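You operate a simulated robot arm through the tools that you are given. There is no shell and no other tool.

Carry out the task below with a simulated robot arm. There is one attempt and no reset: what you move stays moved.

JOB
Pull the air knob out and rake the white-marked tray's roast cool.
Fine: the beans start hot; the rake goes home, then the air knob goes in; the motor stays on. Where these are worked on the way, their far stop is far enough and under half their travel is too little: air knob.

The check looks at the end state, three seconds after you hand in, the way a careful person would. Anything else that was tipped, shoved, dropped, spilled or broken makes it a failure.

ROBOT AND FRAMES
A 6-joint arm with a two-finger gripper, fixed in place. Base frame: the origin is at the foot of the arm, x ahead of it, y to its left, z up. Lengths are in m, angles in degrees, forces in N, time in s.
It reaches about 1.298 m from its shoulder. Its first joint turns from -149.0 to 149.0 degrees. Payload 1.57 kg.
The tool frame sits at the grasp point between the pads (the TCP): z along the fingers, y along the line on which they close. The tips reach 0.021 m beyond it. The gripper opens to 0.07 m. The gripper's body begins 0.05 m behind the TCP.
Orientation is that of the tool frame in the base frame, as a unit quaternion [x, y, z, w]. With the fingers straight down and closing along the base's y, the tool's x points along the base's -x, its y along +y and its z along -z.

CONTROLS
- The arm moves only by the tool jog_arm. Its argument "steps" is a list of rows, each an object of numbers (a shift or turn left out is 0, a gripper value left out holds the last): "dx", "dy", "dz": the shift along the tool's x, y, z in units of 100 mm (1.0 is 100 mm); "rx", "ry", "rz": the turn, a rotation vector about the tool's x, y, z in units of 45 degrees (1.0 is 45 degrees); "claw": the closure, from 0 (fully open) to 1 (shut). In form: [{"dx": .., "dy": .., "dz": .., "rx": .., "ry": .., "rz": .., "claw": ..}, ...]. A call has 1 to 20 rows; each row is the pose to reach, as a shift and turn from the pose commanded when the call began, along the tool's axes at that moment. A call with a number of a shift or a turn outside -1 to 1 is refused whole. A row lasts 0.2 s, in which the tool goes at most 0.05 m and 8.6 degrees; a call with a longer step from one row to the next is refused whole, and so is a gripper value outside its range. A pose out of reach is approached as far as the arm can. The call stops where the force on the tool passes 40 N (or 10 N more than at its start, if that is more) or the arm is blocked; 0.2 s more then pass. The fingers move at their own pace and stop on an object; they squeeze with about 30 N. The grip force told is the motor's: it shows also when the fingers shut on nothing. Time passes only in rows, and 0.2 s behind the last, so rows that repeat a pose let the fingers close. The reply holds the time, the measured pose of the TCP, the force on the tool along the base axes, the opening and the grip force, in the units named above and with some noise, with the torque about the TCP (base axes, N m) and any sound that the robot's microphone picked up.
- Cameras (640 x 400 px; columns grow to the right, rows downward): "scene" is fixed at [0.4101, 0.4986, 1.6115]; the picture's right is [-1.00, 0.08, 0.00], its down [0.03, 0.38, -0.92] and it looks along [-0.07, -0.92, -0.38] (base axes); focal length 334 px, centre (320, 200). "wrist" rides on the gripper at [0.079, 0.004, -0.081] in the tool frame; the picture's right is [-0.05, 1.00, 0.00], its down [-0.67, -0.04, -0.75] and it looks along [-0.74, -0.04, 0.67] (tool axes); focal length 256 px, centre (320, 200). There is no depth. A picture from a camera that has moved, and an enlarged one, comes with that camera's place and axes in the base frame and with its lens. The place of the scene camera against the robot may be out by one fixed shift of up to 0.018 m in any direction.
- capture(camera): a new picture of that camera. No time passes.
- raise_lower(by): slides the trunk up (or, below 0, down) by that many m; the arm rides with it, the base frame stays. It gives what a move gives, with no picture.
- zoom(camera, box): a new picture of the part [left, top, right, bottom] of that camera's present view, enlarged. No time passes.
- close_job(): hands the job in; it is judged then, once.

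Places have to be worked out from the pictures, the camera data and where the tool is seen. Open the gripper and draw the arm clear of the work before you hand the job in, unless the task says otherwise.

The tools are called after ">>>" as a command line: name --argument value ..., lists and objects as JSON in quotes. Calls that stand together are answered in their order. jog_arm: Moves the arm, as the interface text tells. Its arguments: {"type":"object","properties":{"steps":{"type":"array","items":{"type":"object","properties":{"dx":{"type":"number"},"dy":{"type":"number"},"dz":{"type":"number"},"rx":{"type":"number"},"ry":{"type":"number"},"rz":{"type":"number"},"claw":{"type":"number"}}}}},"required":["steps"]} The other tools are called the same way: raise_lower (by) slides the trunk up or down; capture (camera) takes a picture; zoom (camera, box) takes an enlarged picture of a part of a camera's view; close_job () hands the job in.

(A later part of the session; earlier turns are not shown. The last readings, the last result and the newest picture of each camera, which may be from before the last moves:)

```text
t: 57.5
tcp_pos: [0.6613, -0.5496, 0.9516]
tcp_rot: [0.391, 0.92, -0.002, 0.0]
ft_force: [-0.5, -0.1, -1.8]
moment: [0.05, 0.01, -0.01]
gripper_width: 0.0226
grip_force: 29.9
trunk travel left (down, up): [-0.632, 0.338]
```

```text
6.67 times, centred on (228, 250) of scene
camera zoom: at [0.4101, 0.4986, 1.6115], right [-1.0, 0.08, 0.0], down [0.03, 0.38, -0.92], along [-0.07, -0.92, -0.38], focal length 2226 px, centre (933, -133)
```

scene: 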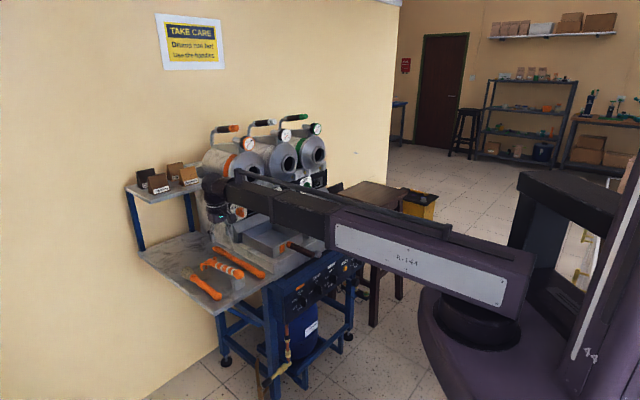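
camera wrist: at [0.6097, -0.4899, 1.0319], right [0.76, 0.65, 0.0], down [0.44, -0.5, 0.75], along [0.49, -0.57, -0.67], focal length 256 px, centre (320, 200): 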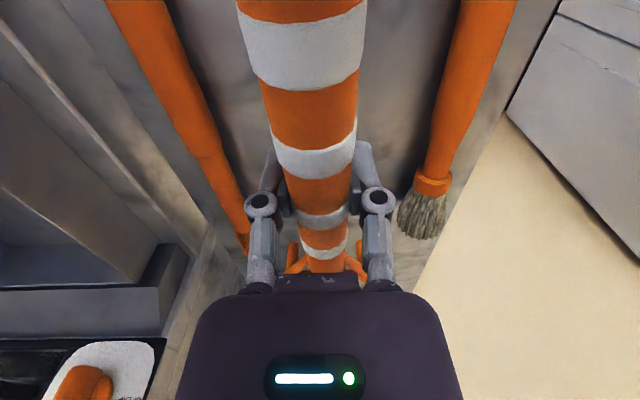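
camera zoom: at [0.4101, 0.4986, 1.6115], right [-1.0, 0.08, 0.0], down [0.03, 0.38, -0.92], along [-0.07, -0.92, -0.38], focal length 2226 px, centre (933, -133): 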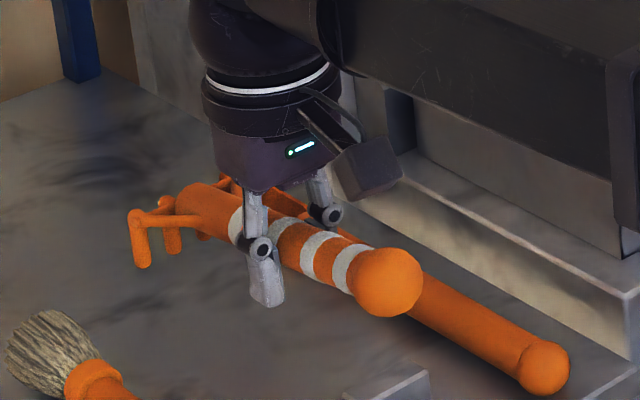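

The rake is firmly held and clear of the rest (tines ~118 mm behind and ~44 mm below the TCP). I raise by 0.1 m, then bring it outward 80 mm so the tines stay clear of the door knobs during the lateral move.

>>> raise_lower --by 0.1

>>> jog_arm --steps '[{"dx": 0.2, "claw": 1.0}, {"dx": 0.4}, {"dx": 0.6}, {"dx": 0.8}, {"dx": 0.8}]'

>>> jog_arm --steps '[{"dy": -0.2}, {"dy": -0.4}, {"dy": -0.6}, {"dy": -0.8}, {"dy": -1.0}, {"dy": -1.0}]'

>>> capture --camera "wrist"

```text
t: 58.8
tcp_pos: [0.6626, -0.5509, 1.0513]
tcp_rot: [0.391, 0.92, -0.002, 0.0]
ft_force: [-0.2, -0.2, -1.4]
moment: [-0.01, 0.02, 0.01]
gripper_width: 0.0228
grip_force: 30.2
trunk travel left (down, up): [-0.732, 0.238]
```

```text
t: 60.0
tcp_pos: [0.607, -0.4929, 1.0509]
tcp_rot: [0.391, 0.92, -0.002, 0.001]
ft_force: [0.3, -0.8, -0.6]
moment: [-0.01, 0.03, 0.02]
gripper_width: 0.0225
grip_force: 29.9
trunk travel left (down, up): [-0.732, 0.238]
```

```text
t: 61.4
tcp_pos: [0.5343, -0.562, 1.0515]
tcp_rot: [0.391, 0.92, -0.002, 0.001]
ft_force: [0.4, -0.1, -1.2]
moment: [0.03, -0.01, 0.0]
gripper_width: 0.0224
grip_force: 29.8
trunk travel left (down, up): [-0.732, 0.238]
```

```text
taken
camera wrist: at [0.4824, -0.5016, 1.132], right [0.76, 0.65, 0.0], down [0.44, -0.5, 0.75], along [0.49, -0.57, -0.67], focal length 256 px, centre (320, 200)
```

wrist: 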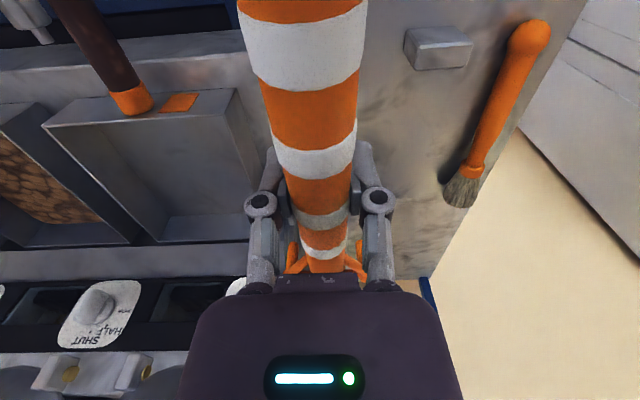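

Rake held steadily; no puffs over the beans. I continue laterally to the white tray (a≈-0.40).

>>> jog_arm --steps '[{"dy": -0.2}, {"dy": -0.4}, {"dy": -0.6}, {"dy": -0.8}, {"dy": -1.0}]'

>>> jog_arm --steps '[{"dy": -0.2}, {"dy": -0.4}, {"dy": -0.6}, {"dy": -0.8}, {"dy": -1.0}]'

>>> jog_arm --steps '[{"dy": -0.2}, {"dy": -0.4}, {"dy": -0.6}, {"dy": -0.8}, {"dy": -1.0}]'

>>> jog_arm --steps '[{"dy": -0.2}, {"dy": -0.4}, {"dy": -0.6}, {"dy": -0.8}, {"dy": -0.8}]'

>>> capture --camera "wrist"

>>> capture --camera "scene"

```text
t: 62.6
tcp_pos: [0.4611, -0.6325, 1.0514]
tcp_rot: [0.392, 0.92, -0.002, 0.0]
ft_force: [0.7, -0.6, -0.6]
moment: [0.02, 0.03, -0.02]
gripper_width: 0.0229
grip_force: 29.7
trunk travel left (down, up): [-0.732, 0.238]
```

```text
t: 63.8
tcp_pos: [0.391, -0.7026, 1.0516]
tcp_rot: [0.391, 0.92, -0.002, 0.0]
ft_force: [-0.3, -0.2, 0.4]
moment: [-0.01, 0.0, 0.01]
gripper_width: 0.0228
grip_force: 30.4
trunk travel left (down, up): [-0.732, 0.238]
```

```text
t: 65.0
tcp_pos: [0.3189, -0.772, 1.0509]
tcp_rot: [0.391, 0.92, -0.002, 0.0]
ft_force: [-0.4, -0.2, -1.2]
moment: [0.03, 0.06, -0.03]
gripper_width: 0.0229
grip_force: 30.0
trunk travel left (down, up): [-0.732, 0.238]
```

```text
t: 66.2
tcp_pos: [0.2611, -0.8271, 1.0511]
tcp_rot: [0.392, 0.92, -0.002, 0.0]
ft_force: [0.9, -0.7, -1.3]
moment: [0.02, 0.02, -0.05]
gripper_width: 0.0225
grip_force: 30.3
out of reach, approached as far as the arm can: row 4
trunk travel left (down, up): [-0.732, 0.238]
```

```text
taken
camera wrist: at [0.2083, -0.7664, 1.132], right [0.76, 0.65, 0.0], down [0.44, -0.5, 0.75], along [0.49, -0.57, -0.67], focal length 256 px, centre (320, 200)
```

wrist: 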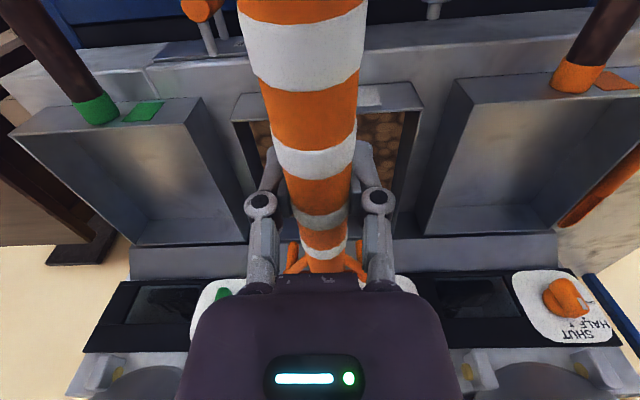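

```text
taken
```

scene: 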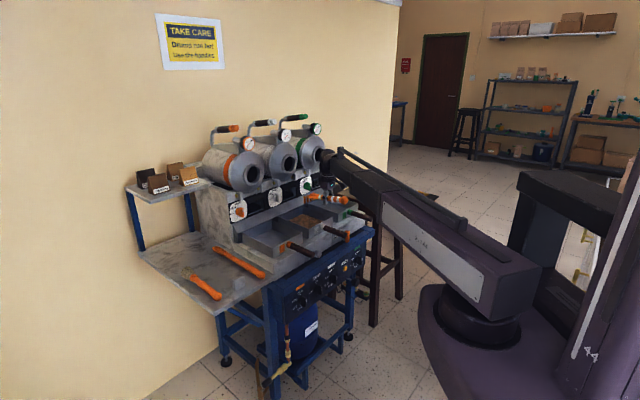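

The rake is over the white tray, centred. I zoom in on the scene to check clearance of wrist to drums before tilting.

>>> zoom --camera "scene" --box '[240, 130, 400, 240]'

>>> jog_arm --steps '[{"ry": 0.1, "claw": 1.0}, {"ry": 0.2}, {"ry": 0.31}, {"ry": 0.31}]'

>>> capture --camera "wrist"

>>> zoom --camera "scene" --box '[240, 130, 400, 240]'

```text
3.64 times, centred on (320, 185) of scene
camera zoom: at [0.4101, 0.4986, 1.6115], right [-1.0, 0.08, 0.0], down [0.03, 0.38, -0.92], along [-0.07, -0.92, -0.38], focal length 1214 px, centre (320, 254)
```

zoom: 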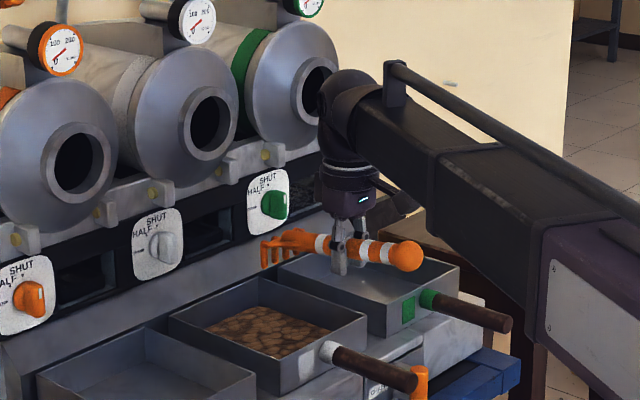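

```text
t: 67.2
tcp_pos: [0.2605, -0.826, 1.0565]
tcp_rot: [0.39, 0.913, 0.046, -0.112]
ft_force: [0.3, -0.2, -0.5]
moment: [0.0, 0.01, -0.01]
gripper_width: 0.0229
grip_force: 29.5
out of reach, approached as far as the arm can: row 3, 4
trunk travel left (down, up): [-0.732, 0.238]
```

```text
taken
camera wrist: at [0.2236, -0.7809, 1.1543], right [0.76, 0.66, -0.02], down [0.55, -0.62, 0.56], along [0.36, -0.43, -0.83], focal length 256 px, centre (320, 200)
```

wrist: 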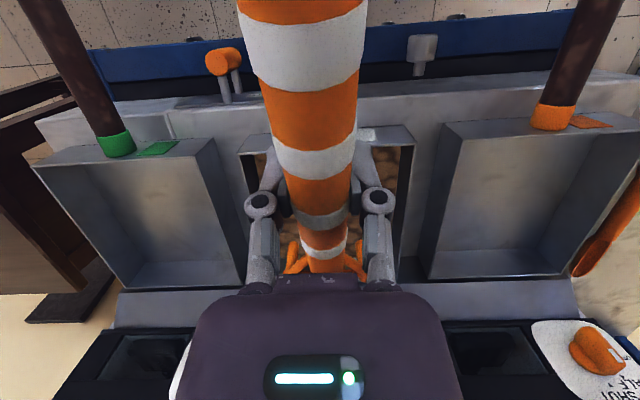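

```text
3.64 times, centred on (320, 185) of scene
camera zoom: at [0.4101, 0.4986, 1.6115], right [-1.0, 0.08, 0.0], down [0.03, 0.38, -0.92], along [-0.07, -0.92, -0.38], focal length 1214 px, centre (320, 254)
```

zoom: 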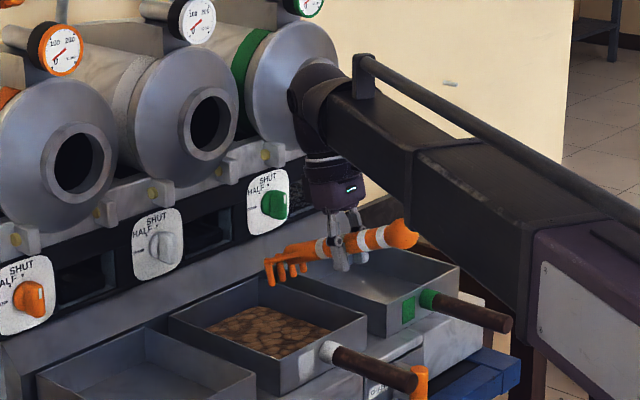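

Tilt is 13.7°, wrist well clear of the drums, rake head angled down. I shift 38 mm inward (horizontally) and lower in stages toward the beans.

>>> jog_arm --steps '[{"dx": -0.18, "dz": -0.045, "claw": 1.0}, {"dx": -0.369, "dz": -0.091}, {"dx": -0.369, "dz": -0.091}]'

>>> raise_lower --by -0.07

>>> capture --camera "wrist"

>>> zoom --camera "scene" --box '[256, 160, 384, 240]'

```text
t: 68.0
tcp_pos: [0.2871, -0.8536, 1.0558]
tcp_rot: [0.388, 0.914, 0.046, -0.112]
ft_force: [-0.4, -0.2, -1.5]
moment: [0.02, 0.02, 0.0]
gripper_width: 0.0228
grip_force: 29.6
trunk travel left (down, up): [-0.732, 0.238]
```

```text
t: 69.1
tcp_pos: [0.2872, -0.8551, 0.9867]
tcp_rot: [0.388, 0.913, 0.046, -0.113]
ft_force: [-0.3, -0.5, 0.5]
moment: [0.05, 0.06, 0.03]
gripper_width: 0.0227
grip_force: 30.3
trunk travel left (down, up): [-0.662, 0.308]
```

```text
taken
camera wrist: at [0.2503, -0.8088, 1.0842], right [0.76, 0.66, -0.02], down [0.55, -0.62, 0.56], along [0.36, -0.43, -0.83], focal length 256 px, centre (320, 200)
```

wrist: 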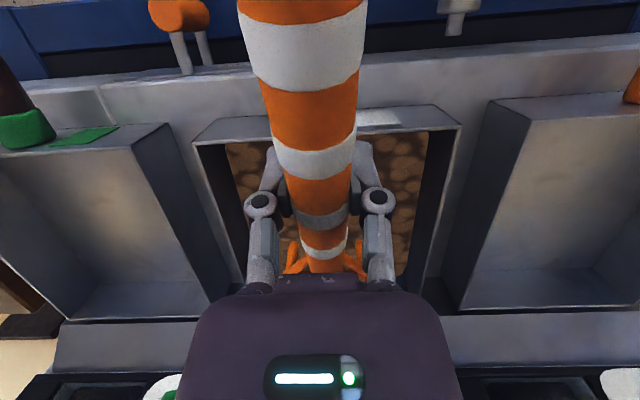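

```text
5.00 times, centred on (320, 200) of scene
camera zoom: at [0.4101, 0.4986, 1.6115], right [-1.0, 0.08, 0.0], down [0.03, 0.38, -0.92], along [-0.07, -0.92, -0.38], focal length 1670 px, centre (320, 200)
```

zoom: 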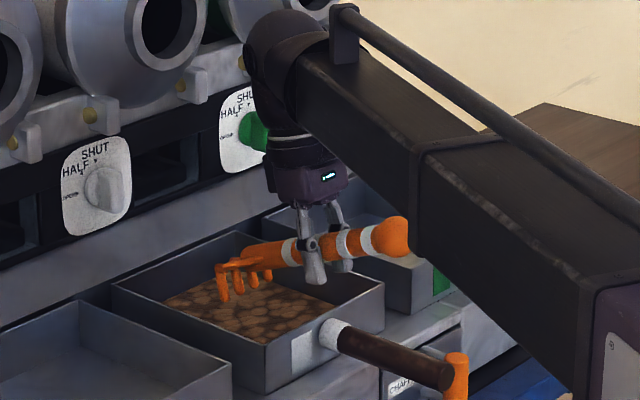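

Tray is well centred under the rake; tine tips should be ~25 mm above the beans. I lower 20 mm, then creep in small steps watching force.

>>> raise_lower --by -0.02

>>> raise_lower --by -0.005

>>> zoom --camera "scene" --box '[270, 195, 350, 245]'

>>> zoom --camera "wrist" --box '[200, 100, 460, 300]'

```text
t: 69.8
tcp_pos: [0.2875, -0.8539, 0.9663]
tcp_rot: [0.389, 0.913, 0.046, -0.113]
ft_force: [-0.4, 0.2, -1.8]
moment: [0.01, 0.02, 0.02]
gripper_width: 0.0227
grip_force: 30.2
trunk travel left (down, up): [-0.642, 0.328]
```

```text
t: 70.3
tcp_pos: [0.2872, -0.8541, 0.9614]
tcp_rot: [0.388, 0.914, 0.046, -0.112]
ft_force: [0.0, 0.5, -0.8]
moment: [0.04, 0.04, -0.01]
gripper_width: 0.0228
grip_force: 30.1
trunk travel left (down, up): [-0.637, 0.333]
```

```text
8.00 times, centred on (310, 220) of scene
camera zoom: at [0.4101, 0.4986, 1.6115], right [-1.0, 0.08, 0.0], down [0.03, 0.38, -0.92], along [-0.07, -0.92, -0.38], focal length 2671 px, centre (400, 40)
```

zoom: 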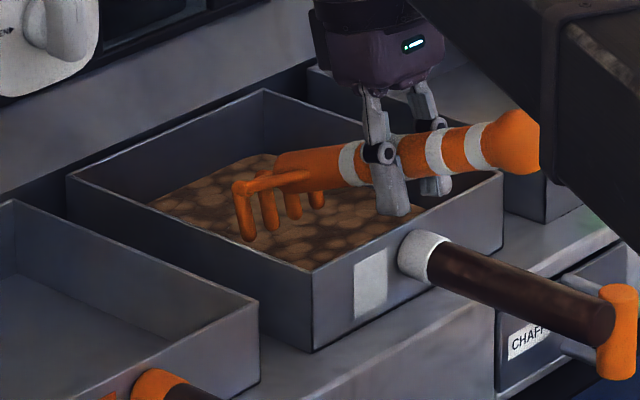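

```text
2.00 times, centred on (330, 200) of wrist
camera zoom: at [0.2503, -0.8088, 1.0591], right [0.76, 0.66, -0.02], down [0.55, -0.62, 0.56], along [0.36, -0.43, -0.83], focal length 512 px, centre (300, 200)
```

zoom: 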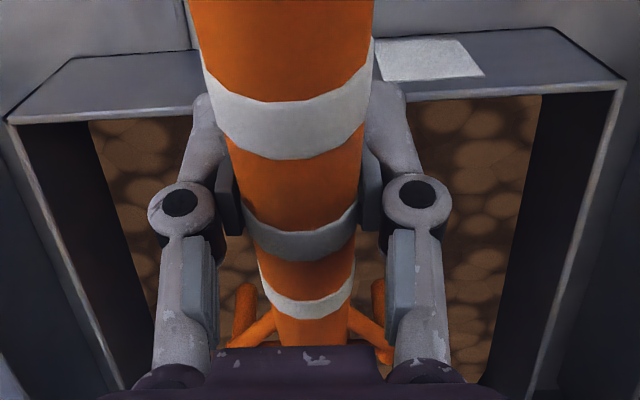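

No contact force yet; tips look to be at about bean surface. I lower in 3 mm steps.

>>> raise_lower --by -0.003

>>> raise_lower --by -0.003

>>> zoom --camera "scene" --box '[278, 205, 326, 235]'

```text
t: 70.8
tcp_pos: [0.2868, -0.8544, 0.9583]
tcp_rot: [0.387, 0.914, 0.045, -0.111]
ft_force: [0.1, 1.1, -0.5]
moment: [-0.02, 0.03, 0.01]
gripper_width: 0.0228
grip_force: 30.1
trunk travel left (down, up): [-0.634, 0.336]
```

```text
t: 71.3
tcp_pos: [0.2878, -0.8541, 0.9555]
tcp_rot: [0.389, 0.913, 0.046, -0.112]
ft_force: [-0.7, 0.0, -0.7]
moment: [0.05, 0.02, 0.01]
gripper_width: 0.0226
grip_force: 29.8
trunk travel left (down, up): [-0.631, 0.339]
```

```text
13.33 times, centred on (302, 220) of scene
camera zoom: at [0.4101, 0.4986, 1.6115], right [-1.0, 0.08, 0.0], down [0.03, 0.38, -0.92], along [-0.07, -0.92, -0.38], focal length 4452 px, centre (560, -67)
```

zoom: 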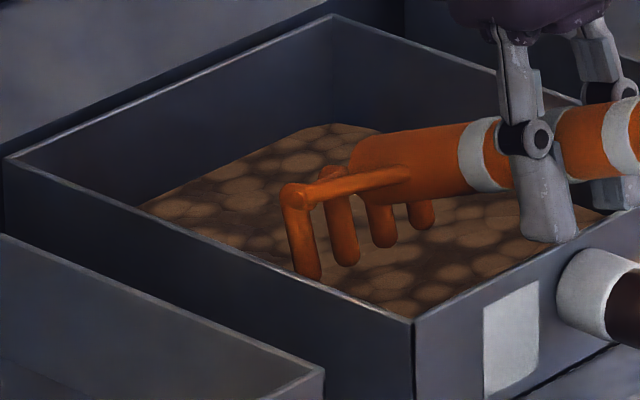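

All four tine tips are still just above the beans, but the fingers are nearly over the rim (~9 mm above). More tilt gives better clearance: I raise 10 mm and tilt 6° further (to ~20°), then lower again.

>>> raise_lower --by 0.01

>>> jog_arm --steps '[{"ry": 0.07, "claw": 1.0}, {"ry": 0.14}, {"ry": 0.14}]'

>>> zoom --camera "scene" --box '[256, 150, 384, 240]'

>>> capture --camera "wrist"

```text
t: 71.9
tcp_pos: [0.289, -0.854, 0.9648]
tcp_rot: [0.39, 0.913, 0.046, -0.111]
ft_force: [-0.1, 0.0, -0.1]
moment: [0.04, 0.03, 0.03]
gripper_width: 0.0227
grip_force: 30.1
trunk travel left (down, up): [-0.641, 0.329]
```

```text
t: 72.7
tcp_pos: [0.2875, -0.8551, 0.9711]
tcp_rot: [0.386, 0.906, 0.067, -0.162]
ft_force: [0.0, -0.4, -1.3]
moment: [0.01, 0.06, 0.01]
gripper_width: 0.0229
grip_force: 30.3
out of reach, approached as far as the arm can: row 2, 3
trunk travel left (down, up): [-0.641, 0.329]
```

```text
4.44 times, centred on (320, 195) of scene
camera zoom: at [0.4101, 0.4986, 1.6115], right [-1.0, 0.08, 0.0], down [0.03, 0.38, -0.92], along [-0.07, -0.92, -0.38], focal length 1484 px, centre (320, 222)
```

zoom: 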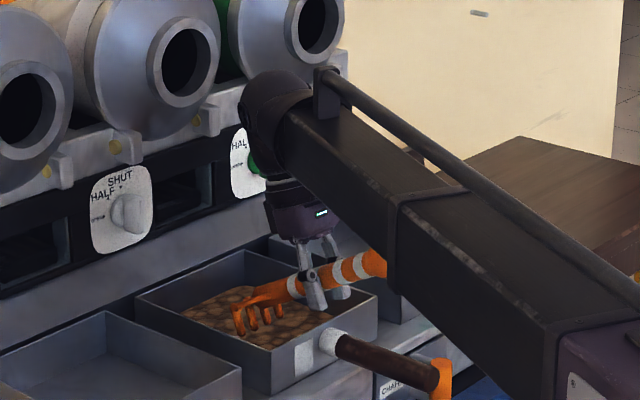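

```text
taken
camera wrist: at [0.2577, -0.817, 1.0749], right [0.75, 0.66, -0.02], down [0.59, -0.66, 0.47], along [0.29, -0.37, -0.88], focal length 256 px, centre (320, 200)
```

wrist: 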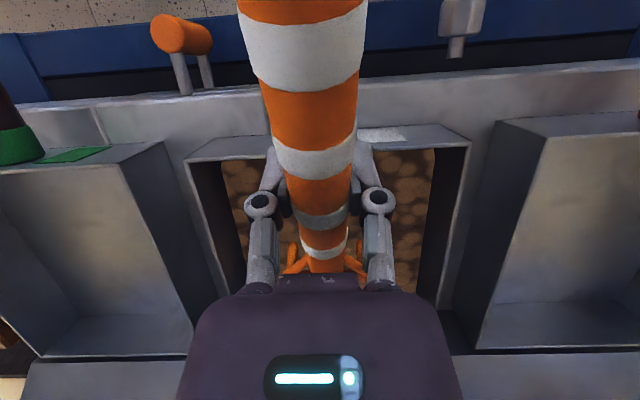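

Tilt is now 20°. I lower in small steps again and watch the tips against the beans.

>>> raise_lower --by -0.009

>>> zoom --camera "scene" --box '[278, 205, 326, 235]'

>>> raise_lower --by -0.004

>>> zoom --camera "scene" --box '[278, 205, 326, 235]'

```text
t: 73.3
tcp_pos: [0.2868, -0.8533, 0.9616]
tcp_rot: [0.386, 0.906, 0.067, -0.161]
ft_force: [-0.6, 0.3, 3.6]
moment: [-0.24, -0.21, -0.03]
gripper_width: 0.0227
grip_force: 30.0
trunk travel left (down, up): [-0.632, 0.338]
```

```text
13.33 times, centred on (302, 220) of scene
camera zoom: at [0.4101, 0.4986, 1.6115], right [-1.0, 0.08, 0.0], down [0.03, 0.38, -0.92], along [-0.07, -0.92, -0.38], focal length 4452 px, centre (560, -67)
```

zoom: 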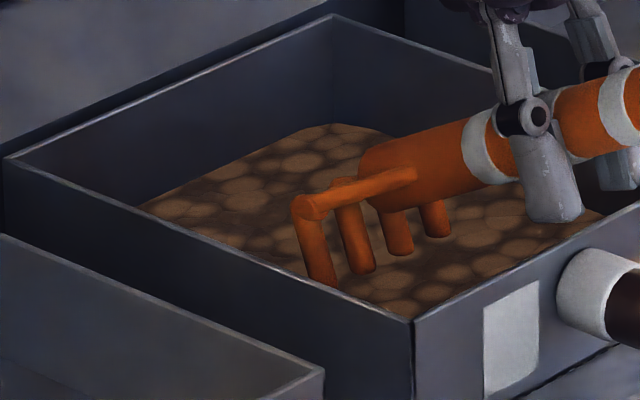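

```text
t: 73.8
tcp_pos: [0.2857, -0.8548, 0.9598]
tcp_rot: [0.386, 0.906, 0.067, -0.161]
ft_force: [-2.6, 2.0, 8.8]
moment: [-0.43, -0.44, -0.02]
gripper_width: 0.0226
grip_force: 30.3
trunk travel left (down, up): [-0.628, 0.342]
```

```text
13.33 times, centred on (302, 220) of scene
camera zoom: at [0.4101, 0.4986, 1.6115], right [-1.0, 0.08, 0.0], down [0.03, 0.38, -0.92], along [-0.07, -0.92, -0.38], focal length 4452 px, centre (560, -67)
```

zoom: 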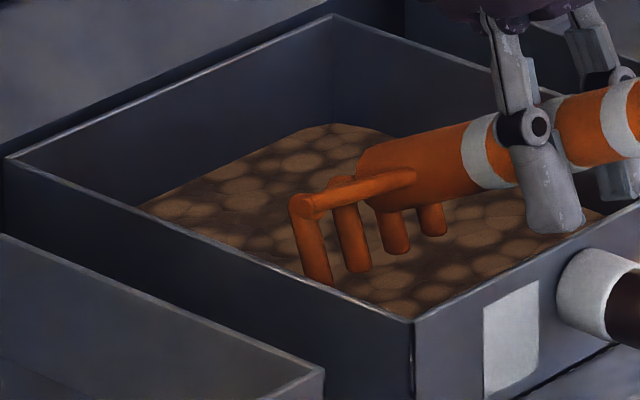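

Tines have touched the bean bed (about 4–9 N). I ease up 3 mm to lighten the contact and make first forward/back strokes through the beans.

>>> raise_lower --by 0.003

>>> jog_arm --steps '[{"dx": 0.094, "dz": 0.0345, "claw": 1.0}, {"dx": 0.188, "dz": 0.069}, {"dx": 0.047, "dz": 0.017}, {"dx": -0.094, "dz": -0.0345}, {"dx": -0.235, "dz": -0.086}, {"dx": -0.376, "dz": -0.138}, {"dx": -0.235, "dz": -0.086}, {"dx": -0.094, "dz": -0.0345}, {"dx": 0.047, "dz": 0.017}, {"dx": 0.188, "dz": 0.069}, {"dx": 0.047, "dz": 0.017}, {"dx": -0.094, "dz": -0.0345}, {"dx": -0.235, "dz": -0.086}, {"dx": -0.376, "dz": -0.138}, {"dx": -0.188, "dz": -0.069}, {"dx": 0.0, "dz": 0.0}]'

>>> zoom --camera "scene" --box '[270, 190, 350, 240]'

>>> capture --camera "wrist"

```text
t: 74.3
tcp_pos: [0.2875, -0.8564, 0.9615]
tcp_rot: [0.386, 0.906, 0.066, -0.161]
ft_force: [0.3, -0.1, -1.8]
moment: [0.07, 0.01, -0.01]
gripper_width: 0.0224
grip_force: 29.6
trunk travel left (down, up): [-0.631, 0.339]
```

```text
t: 77.7
tcp_pos: [0.2867, -0.8528, 0.9611]
tcp_rot: [0.386, 0.906, 0.067, -0.161]
ft_force: [0.6, 0.0, -2.0]
moment: [0.01, 0.01, 0.0]
gripper_width: 0.0227
grip_force: 30.0
trunk travel left (down, up): [-0.631, 0.339]
```

```text
8.00 times, centred on (310, 215) of scene
camera zoom: at [0.4101, 0.4986, 1.6115], right [-1.0, 0.08, 0.0], down [0.03, 0.38, -0.92], along [-0.07, -0.92, -0.38], focal length 2671 px, centre (400, 80)
```

zoom: 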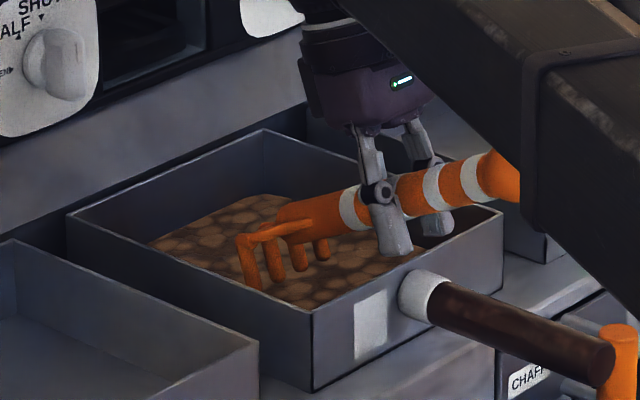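

```text
taken
camera wrist: at [0.258, -0.8158, 1.0649], right [0.75, 0.66, -0.02], down [0.59, -0.66, 0.47], along [0.29, -0.37, -0.88], focal length 256 px, centre (320, 200)
```

wrist: 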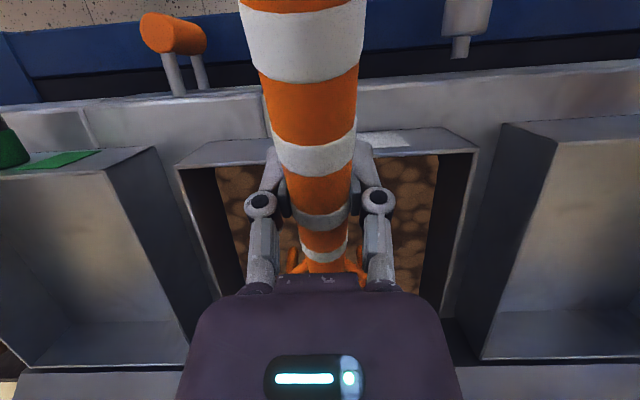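

Contact was lost after easing up, so I lower 4 mm for a light press and continue strokes, including sideways ones.

>>> raise_lower --by -0.004

>>> jog_arm --steps '[{"dx": 0.094, "dz": 0.0345, "claw": 1.0}, {"dx": 0.188, "dz": 0.069}, {"dx": 0.094, "dz": 0.0345}, {"dx": 0.0, "dz": 0.0}, {"dx": -0.094, "dz": -0.0345}, {"dx": -0.188, "dz": -0.069}, {"dx": -0.282, "dz": -0.1035}, {"dx": -0.376, "dz": -0.138}, {"dx": -0.282, "dz": -0.1035}, {"dx": -0.188, "dz": -0.069}, {"dx": -0.094, "dz": -0.0345}, {"dx": 0.0, "dz": 0.0}, {"dx": 0.094, "dz": 0.0345}, {"dx": 0.188, "dz": 0.069}, {"dx": 0.094, "dz": 0.0345}, {"dx": 0.0, "dz": 0.0}]'

>>> zoom --camera "scene" --box '[278, 200, 326, 230]'

```text
t: 78.3
tcp_pos: [0.2869, -0.8534, 0.9578]
tcp_rot: [0.386, 0.906, 0.067, -0.162]
ft_force: [-0.3, 0.7, 7.2]
moment: [-0.51, -0.43, -0.05]
gripper_width: 0.0226
grip_force: 29.9
trunk travel left (down, up): [-0.627, 0.343]
```

```text
t: 81.7
tcp_pos: [0.2874, -0.854, 0.9569]
tcp_rot: [0.386, 0.906, 0.066, -0.161]
ft_force: [-0.7, -0.4, -0.3]
moment: [-0.05, -0.02, -0.02]
gripper_width: 0.0224
grip_force: 29.6
trunk travel left (down, up): [-0.627, 0.343]
```

```text
13.33 times, centred on (302, 215) of scene
camera zoom: at [0.4101, 0.4986, 1.6115], right [-1.0, 0.08, 0.0], down [0.03, 0.38, -0.92], along [-0.07, -0.92, -0.38], focal length 4452 px, centre (560, 0)
```

zoom: 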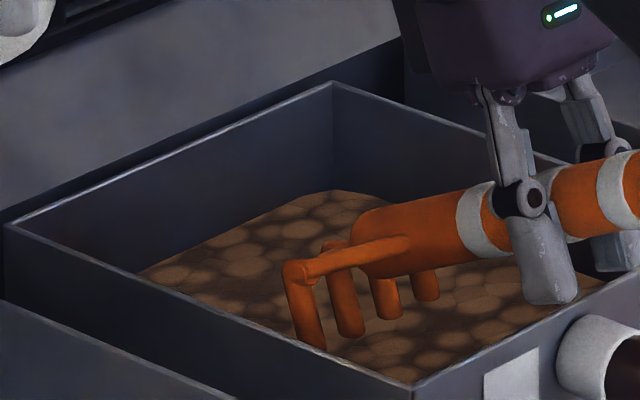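

The rake pivots slightly in the grip when pressed. I add 4° of tilt to restore the head-down angle with finger clearance, then find light contact again.

>>> jog_arm --steps '[{"ry": 0.045, "claw": 1.0}, {"ry": 0.09}, {"ry": 0.09}]'

>>> raise_lower --by -0.003

>>> zoom --camera "scene" --box '[270, 160, 366, 220]'

```text
t: 82.5
tcp_pos: [0.2872, -0.8544, 0.9633]
tcp_rot: [0.384, 0.899, 0.081, -0.193]
ft_force: [1.7, -1.8, 5.4]
moment: [-0.48, -0.45, -0.03]
gripper_width: 0.0227
grip_force: 29.9
out of reach, approached as far as the arm can: row 2, 3
trunk travel left (down, up): [-0.627, 0.343]
```

```text
t: 83.0
tcp_pos: [0.2872, -0.8529, 0.9612]
tcp_rot: [0.384, 0.899, 0.081, -0.193]
ft_force: [-2.7, 2.8, 7.8]
moment: [-0.43, -0.45, 0.01]
gripper_width: 0.0226
grip_force: 30.3
trunk travel left (down, up): [-0.624, 0.346]
```

```text
6.67 times, centred on (318, 190) of scene
camera zoom: at [0.4101, 0.4986, 1.6115], right [-1.0, 0.08, 0.0], down [0.03, 0.38, -0.92], along [-0.07, -0.92, -0.38], focal length 2226 px, centre (333, 267)
```

zoom: 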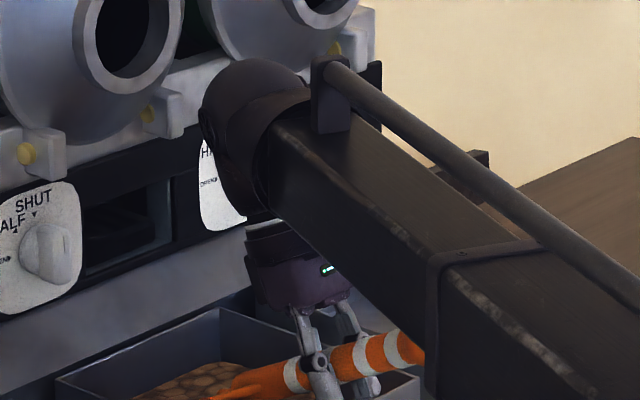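

Light contact again (~8 N). I make a zigzag with sideways and fore-aft strokes across the bed.

>>> jog_arm --steps '[{"dx": 0.0912, "dz": 0.041, "claw": 1.0}, {"dx": 0.0912, "dz": 0.041, "dy": 0.15}, {"dx": 0.0912, "dz": 0.041, "dy": 0.3}, {"dx": 0.0, "dz": 0.0, "dy": 0.3}, {"dx": -0.0912, "dz": -0.041, "dy": 0.3}, {"dx": -0.2006, "dz": -0.0902, "dy": 0.3}, {"dx": -0.2006, "dz": -0.0902, "dy": 0.15}, {"dx": -0.2006, "dz": -0.0902, "dy": 0.0}, {"dx": -0.2006, "dz": -0.0902, "dy": -0.15}, {"dx": -0.2006, "dz": -0.0902, "dy": -0.3}, {"dx": -0.0912, "dz": -0.041, "dy": -0.3}, {"dx": 0.0, "dz": 0.0, "dy": -0.3}, {"dx": 0.0912, "dz": 0.041, "dy": -0.3}, {"dx": 0.0912, "dz": 0.041, "dy": -0.15}, {"dx": 0.0912, "dz": 0.041, "dy": 0.0}, {"dx": 0.0, "dz": 0.0}, {"dx": -0.0912, "dz": -0.041}, {"dx": -0.2006, "dz": -0.0902}, {"dx": -0.0912, "dz": -0.041}, {"dx": 0.0, "dz": 0.0}]'

>>> zoom --camera "scene" --box '[270, 190, 350, 240]'

>>> zoom --camera "wrist" --box '[180, 100, 480, 300]'

```text
t: 87.2
tcp_pos: [0.2879, -0.8543, 0.9586]
tcp_rot: [0.383, 0.9, 0.081, -0.194]
ft_force: [-0.2, -0.2, -1.1]
moment: [0.01, 0.02, 0.0]
gripper_width: 0.0225
grip_force: 29.8
trunk travel left (down, up): [-0.624, 0.346]
```

```text
8.00 times, centred on (310, 215) of scene
camera zoom: at [0.4101, 0.4986, 1.6115], right [-1.0, 0.08, 0.0], down [0.03, 0.38, -0.92], along [-0.07, -0.92, -0.38], focal length 2671 px, centre (400, 80)
```

zoom: 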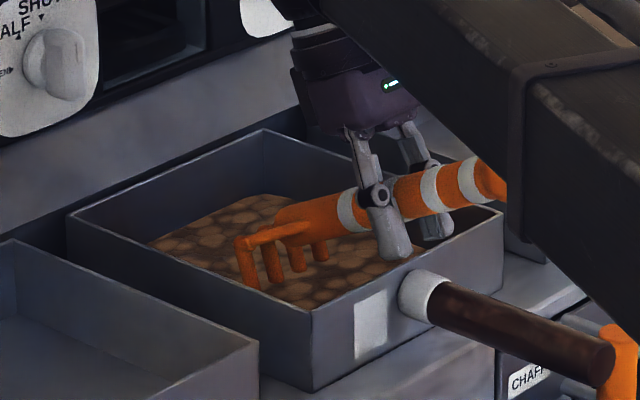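

```text
2.00 times, centred on (330, 200) of wrist
camera zoom: at [0.2639, -0.8216, 1.0657], right [0.75, 0.66, -0.03], down [0.61, -0.68, 0.41], along [0.25, -0.32, -0.91], focal length 512 px, centre (300, 200)
```

zoom: 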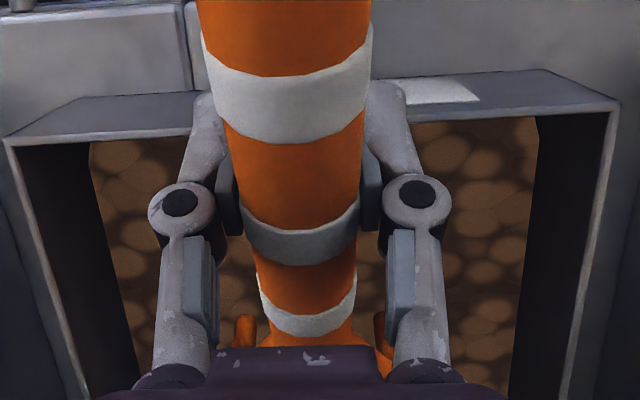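

The contact lightens as the tines ride up over the bed. I lower 3 mm more and repeat with longer strokes, checking force.

>>> raise_lower --by -0.003

>>> jog_arm --steps '[{"dx": -0.0912, "dz": -0.041, "claw": 1.0}, {"dx": -0.2006, "dz": -0.0902}, {"dx": -0.2006, "dz": -0.0902, "dy": 0.15}, {"dx": -0.2006, "dz": -0.0902, "dy": 0.3}, {"dx": -0.2006, "dz": -0.0902, "dy": 0.15}, {"dx": -0.2006, "dz": -0.0902, "dy": 0.0}, {"dx": -0.2006, "dz": -0.0902, "dy": -0.15}, {"dx": -0.2006, "dz": -0.0902, "dy": -0.3}, {"dx": -0.0912, "dz": -0.041, "dy": -0.3}, {"dx": 0.0, "dz": 0.0, "dy": -0.3}, {"dx": 0.0912, "dz": 0.041, "dy": -0.3}, {"dx": 0.0912, "dz": 0.041, "dy": -0.15}, {"dx": 0.0912, "dz": 0.041, "dy": 0.0}, {"dx": 0.0912, "dz": 0.041, "dy": 0.15}, {"dx": 0.0912, "dz": 0.041, "dy": 0.3}, {"dx": 0.0, "dz": 0.0, "dy": 0.3}, {"dx": -0.0912, "dz": -0.041, "dy": 0.3}, {"dx": -0.2006, "dz": -0.0902, "dy": 0.15}, {"dx": -0.0912, "dz": -0.041}, {"dx": 0.0, "dz": 0.0}]'

>>> zoom --camera "scene" --box '[278, 200, 326, 230]'

```text
t: 87.7
tcp_pos: [0.2883, -0.8521, 0.9569]
tcp_rot: [0.383, 0.9, 0.081, -0.193]
ft_force: [-2.8, 2.2, 7.4]
moment: [-0.47, -0.46, -0.02]
gripper_width: 0.0225
grip_force: 30.0
trunk travel left (down, up): [-0.621, 0.349]
```

```text
t: 91.9
tcp_pos: [0.289, -0.8533, 0.9569]
tcp_rot: [0.383, 0.9, 0.081, -0.193]
ft_force: [0.7, -0.3, 0.2]
moment: [-0.02, -0.03, 0.04]
gripper_width: 0.0225
grip_force: 30.1
trunk travel left (down, up): [-0.621, 0.349]
```

```text
13.33 times, centred on (302, 215) of scene
camera zoom: at [0.4101, 0.4986, 1.6115], right [-1.0, 0.08, 0.0], down [0.03, 0.38, -0.92], along [-0.07, -0.92, -0.38], focal length 4452 px, centre (560, 0)
```

zoom: 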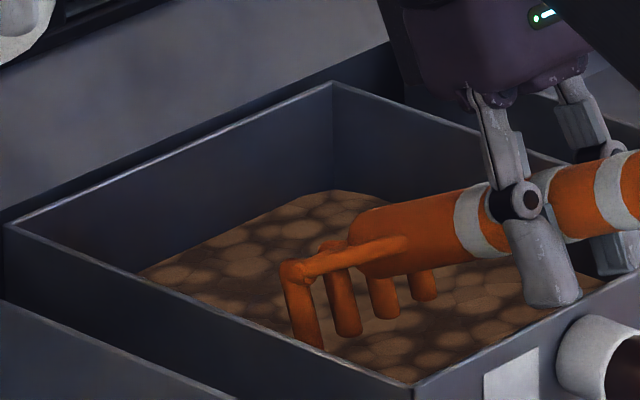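

Still good. I repeat with another 3 mm and fore-aft strokes plus lateral sweeps to be thorough.

>>> raise_lower --by -0.002

>>> jog_arm --steps '[{"dx": -0.0912, "dz": -0.041, "dy": 0.15, "claw": 1.0}, {"dx": -0.2006, "dz": -0.0902, "dy": 0.3}, {"dx": -0.0912, "dz": -0.041, "dy": 0.3}, {"dx": 0.0, "dz": 0.0, "dy": 0.3}, {"dx": 0.0912, "dz": 0.041, "dy": 0.3}, {"dx": 0.0, "dz": 0.0, "dy": 0.15}, {"dx": -0.0912, "dz": -0.041, "dy": 0.0}, {"dx": -0.2006, "dz": -0.0902, "dy": 0.0}, {"dx": -0.0912, "dz": -0.041, "dy": 0.0}, {"dx": 0.0, "dz": 0.0, "dy": 0.0}, {"dx": 0.0912, "dz": 0.041, "dy": 0.0}, {"dx": 0.0, "dz": 0.0, "dy": -0.15}, {"dx": -0.0912, "dz": -0.041, "dy": -0.3}, {"dx": -0.2006, "dz": -0.0902, "dy": -0.3}, {"dx": -0.0912, "dz": -0.041, "dy": -0.3}, {"dx": 0.0, "dz": 0.0, "dy": -0.3}, {"dx": 0.0912, "dz": 0.041, "dy": -0.3}, {"dx": 0.0912, "dz": 0.041, "dy": -0.1}, {"dx": 0.0912, "dz": 0.041, "dy": 0.1}, {"dx": 0.0, "dz": 0.0, "dy": 0.0}]'

>>> raise_lower --by -0.002

>>> jog_arm --steps '[{"dx": -0.0912, "dz": -0.041, "dy": 0.15, "claw": 1.0}, {"dx": -0.2006, "dz": -0.0902, "dy": 0.3}, {"dx": -0.2006, "dz": -0.0902, "dy": 0.1}, {"dx": -0.2006, "dz": -0.0902, "dy": -0.1}, {"dx": -0.2006, "dz": -0.0902, "dy": -0.3}, {"dx": -0.0912, "dz": -0.041, "dy": -0.3}, {"dx": -0.0912, "dz": -0.041, "dy": -0.1}, {"dx": -0.0912, "dz": -0.041, "dy": 0.1}, {"dx": -0.0912, "dz": -0.041, "dy": 0.3}, {"dx": 0.0, "dz": 0.0, "dy": 0.3}, {"dx": 0.0, "dz": 0.0, "dy": 0.1}, {"dx": 0.0, "dz": 0.0, "dy": -0.1}, {"dx": 0.0, "dz": 0.0, "dy": -0.3}, {"dx": 0.0912, "dz": 0.041, "dy": -0.3}, {"dx": 0.0912, "dz": 0.041, "dy": -0.1}, {"dx": 0.0912, "dz": 0.041, "dy": 0.1}, {"dx": 0.0912, "dz": 0.041, "dy": 0.3}, {"dx": 0.0, "dz": 0.0, "dy": 0.2}, {"dx": 0.0, "dz": 0.0, "dy": 0.0}]'

>>> zoom --camera "scene" --box '[270, 190, 350, 240]'

>>> capture --camera "wrist"

```text
t: 92.4
tcp_pos: [0.2867, -0.8542, 0.9557]
tcp_rot: [0.383, 0.9, 0.079, -0.193]
ft_force: [-1.9, 1.8, 7.8]
moment: [-0.52, -0.49, -0.06]
gripper_width: 0.0227
grip_force: 30.0
trunk travel left (down, up): [-0.619, 0.351]
```

```text
t: 96.6
tcp_pos: [0.2892, -0.8532, 0.9541]
tcp_rot: [0.384, 0.899, 0.081, -0.194]
ft_force: [0.1, -0.6, -1.3]
moment: [0.0, 0.01, 0.02]
gripper_width: 0.0227
grip_force: 30.5
trunk travel left (down, up): [-0.619, 0.351]
```

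```text
t: 97.2
tcp_pos: [0.2889, -0.8539, 0.9526]
tcp_rot: [0.383, 0.9, 0.08, -0.193]
ft_force: [0.0, 1.2, 6.4]
moment: [-0.47, -0.44, -0.09]
gripper_width: 0.023
grip_force: 30.4
trunk travel left (down, up): [-0.617, 0.353]
```

```text
t: 101.2
tcp_pos: [0.2894, -0.8557, 0.9511]
tcp_rot: [0.383, 0.899, 0.081, -0.194]
ft_force: [0.1, -0.2, 0.3]
moment: [-0.07, -0.11, -0.05]
gripper_width: 0.0228
grip_force: 30.2
trunk travel left (down, up): [-0.617, 0.353]
```

```text
8.00 times, centred on (310, 215) of scene
camera zoom: at [0.4101, 0.4986, 1.6115], right [-1.0, 0.08, 0.0], down [0.03, 0.38, -0.92], along [-0.07, -0.92, -0.38], focal length 2671 px, centre (400, 80)
```

zoom: 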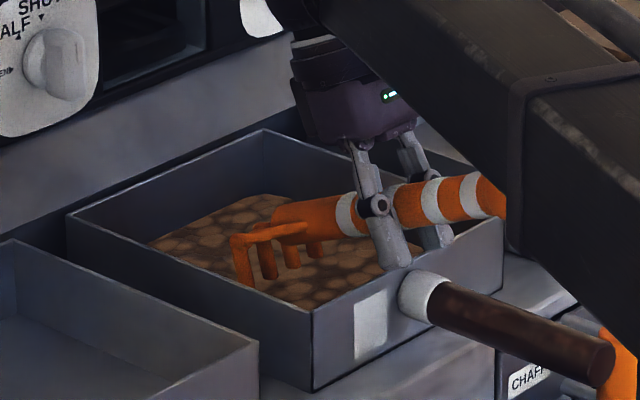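

```text
taken
camera wrist: at [0.2641, -0.8231, 1.0588], right [0.75, 0.66, -0.03], down [0.61, -0.68, 0.41], along [0.25, -0.32, -0.91], focal length 256 px, centre (320, 200)
```

wrist: 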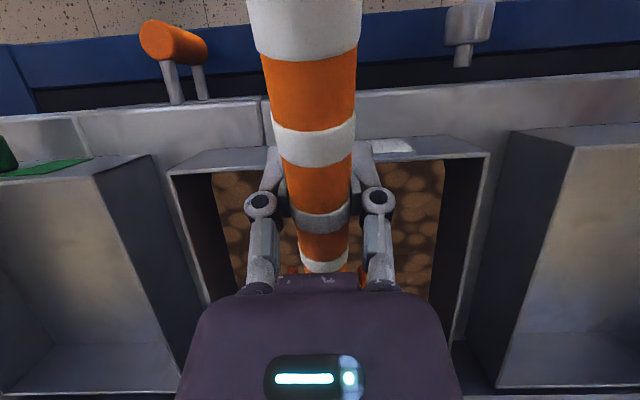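

The rake has pivoted ~10° up relative to the gripper from the pressing, which I'll compensate when placing. Raking done thoroughly; I raise clear of the tray.

>>> raise_lower --by 0.1

>>> jog_arm --steps '[{"ry": -0.1, "claw": 1.0}, {"ry": -0.2}, {"ry": -0.31}, {"ry": -0.31}]'

>>> zoom --camera "scene" --box '[250, 150, 378, 230]'

>>> capture --camera "wrist"

```text
t: 102.5
tcp_pos: [0.2891, -0.8552, 1.0517]
tcp_rot: [0.383, 0.9, 0.081, -0.193]
ft_force: [0.5, -0.3, -0.7]
moment: [0.01, 0.01, -0.02]
gripper_width: 0.0227
grip_force: 30.1
trunk travel left (down, up): [-0.717, 0.253]
```

```text
t: 103.5
tcp_pos: [0.289, -0.8553, 1.0381]
tcp_rot: [0.389, 0.917, 0.033, -0.081]
ft_force: [1.0, 0.6, 0.0]
moment: [0.01, 0.02, 0.04]
gripper_width: 0.0224
grip_force: 29.9
out of reach, approached as far as the arm can: row 1, 2, 3, 4
trunk travel left (down, up): [-0.717, 0.253]
```

```text
5.00 times, centred on (314, 190) of scene
camera zoom: at [0.4101, 0.4986, 1.6115], right [-1.0, 0.08, 0.0], down [0.03, 0.38, -0.92], along [-0.07, -0.92, -0.38], focal length 1670 px, centre (350, 250)
```

zoom: 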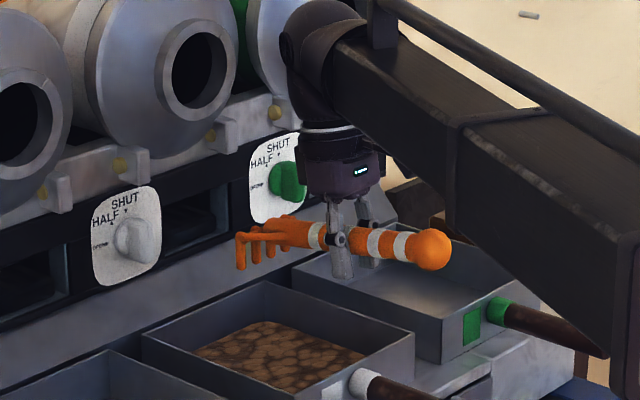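

```text
taken
camera wrist: at [0.2478, -0.8059, 1.1327], right [0.76, 0.65, -0.01], down [0.52, -0.59, 0.62], along [0.4, -0.47, -0.79], focal length 256 px, centre (320, 200)
```

wrist: 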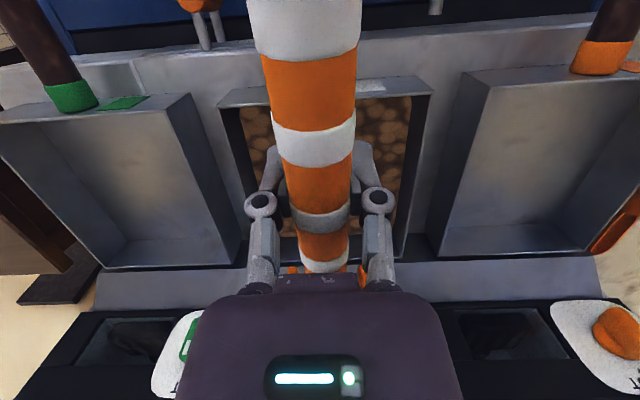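

The rake is back in its home attitude (tilt 10°). I move out 40 mm then laterally back toward the shelf.

>>> jog_arm --steps '[{"dx": 0.2, "dz": 0.035, "claw": 1.0}, {"dx": 0.394, "dz": 0.07}, {"dx": 0.394, "dz": 0.07}]'

>>> jog_arm --steps '[{"dy": 0.2}, {"dy": 0.4}, {"dy": 0.6}, {"dy": 0.8}, {"dy": 1.0}]'

>>> jog_arm --steps '[{"dy": 0.2}, {"dy": 0.4}, {"dy": 0.6}, {"dy": 0.8}, {"dy": 1.0}]'

>>> jog_arm --steps '[{"dy": 0.2}, {"dy": 0.4}, {"dy": 0.6}, {"dy": 0.8}, {"dy": 1.0}]'

>>> jog_arm --steps '[{"dy": 0.2}, {"dy": 0.4}, {"dy": 0.6}, {"dy": 0.8}, {"dy": 1.0}]'

>>> jog_arm --steps '[{"dy": 0.2}, {"dy": 0.4}, {"dy": 0.6}, {"dy": 0.8}, {"dy": 0.8}]'

>>> capture --camera "wrist"

>>> capture --camera "scene"

```text
t: 104.3
tcp_pos: [0.2603, -0.8257, 1.0387]
tcp_rot: [0.389, 0.917, 0.034, -0.084]
ft_force: [0.2, -0.5, -1.3]
moment: [0.02, 0.0, 0.02]
gripper_width: 0.0228
grip_force: 30.2
trunk travel left (down, up): [-0.717, 0.253]
```

```text
t: 105.5
tcp_pos: [0.332, -0.7575, 1.0385]
tcp_rot: [0.391, 0.916, 0.034, -0.084]
ft_force: [-0.9, 0.1, -1.1]
moment: [0.01, -0.02, -0.04]
gripper_width: 0.0226
grip_force: 30.4
trunk travel left (down, up): [-0.717, 0.253]
```

```text
t: 106.7
tcp_pos: [0.4043, -0.6863, 1.0393]
tcp_rot: [0.389, 0.917, 0.033, -0.082]
ft_force: [-0.1, 0.0, -1.3]
moment: [0.02, 0.03, 0.01]
gripper_width: 0.0227
grip_force: 30.3
trunk travel left (down, up): [-0.717, 0.253]
```

```text
t: 107.9
tcp_pos: [0.4775, -0.6174, 1.0403]
tcp_rot: [0.389, 0.917, 0.033, -0.083]
ft_force: [0.0, 0.1, -0.9]
moment: [0.03, 0.04, 0.0]
gripper_width: 0.0226
grip_force: 29.3
trunk travel left (down, up): [-0.717, 0.253]
```

```text
t: 109.1
tcp_pos: [0.5487, -0.5494, 1.0391]
tcp_rot: [0.391, 0.916, 0.033, -0.083]
ft_force: [-0.1, -0.1, -0.6]
moment: [-0.01, 0.08, -0.03]
gripper_width: 0.0227
grip_force: 30.0
trunk travel left (down, up): [-0.717, 0.253]
```

```text
t: 110.3
tcp_pos: [0.6063, -0.4931, 1.0389]
tcp_rot: [0.39, 0.916, 0.033, -0.083]
ft_force: [-0.7, 0.5, -1.1]
moment: [0.01, 0.0, 0.0]
gripper_width: 0.0226
grip_force: 30.7
trunk travel left (down, up): [-0.717, 0.253]
```

```text
taken
camera wrist: at [0.565, -0.4435, 1.1329], right [0.76, 0.65, -0.01], down [0.52, -0.59, 0.61], along [0.39, -0.47, -0.79], focal length 256 px, centre (320, 200)
```

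wrist: 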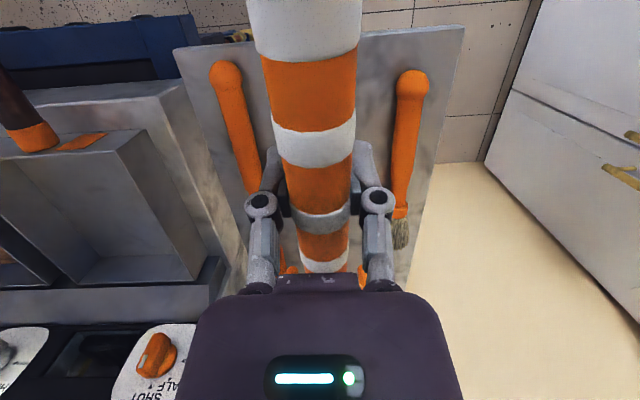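

```text
taken
```

scene: 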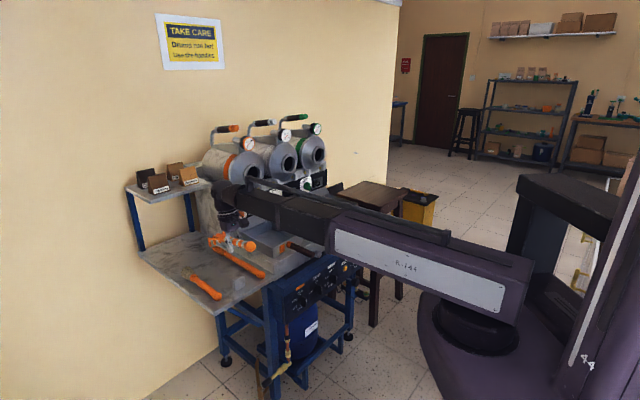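

Now at a≈0.080. I move in 80 mm to the home b (-0.857) and begin lowering in stages.

>>> jog_arm --steps '[{"dx": -0.2, "dz": -0.035, "claw": 1.0}, {"dx": -0.4, "dz": -0.07}, {"dx": -0.6, "dz": -0.105}, {"dx": -0.787, "dz": -0.14}, {"dx": -0.787, "dz": -0.14}]'

>>> raise_lower --by -0.1

>>> capture --camera "wrist"

>>> zoom --camera "scene" --box '[180, 225, 276, 285]'

```text
t: 111.5
tcp_pos: [0.6618, -0.5515, 1.0381]
tcp_rot: [0.39, 0.916, 0.034, -0.084]
ft_force: [-0.1, 0.9, -0.6]
moment: [0.02, 0.01, 0.01]
gripper_width: 0.0222
grip_force: 29.8
trunk travel left (down, up): [-0.717, 0.253]
```

```text
t: 112.8
tcp_pos: [0.6614, -0.5519, 0.9384]
tcp_rot: [0.391, 0.916, 0.033, -0.084]
ft_force: [-0.5, 0.8, -0.2]
moment: [0.0, -0.01, -0.01]
gripper_width: 0.0226
grip_force: 30.0
trunk travel left (down, up): [-0.617, 0.353]
```

```text
taken
camera wrist: at [0.6205, -0.5015, 1.033], right [0.76, 0.65, -0.01], down [0.52, -0.59, 0.61], along [0.39, -0.47, -0.79], focal length 256 px, centre (320, 200)
```

wrist: 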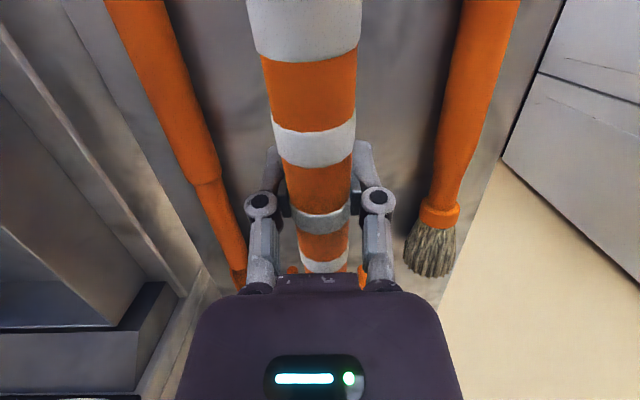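

```text
6.67 times, centred on (228, 255) of scene
camera zoom: at [0.4101, 0.4986, 1.6115], right [-1.0, 0.08, 0.0], down [0.03, 0.38, -0.92], along [-0.07, -0.92, -0.38], focal length 2226 px, centre (933, -167)
```

zoom: 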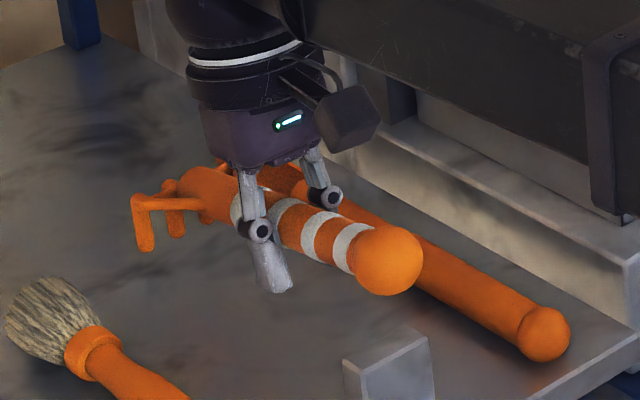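

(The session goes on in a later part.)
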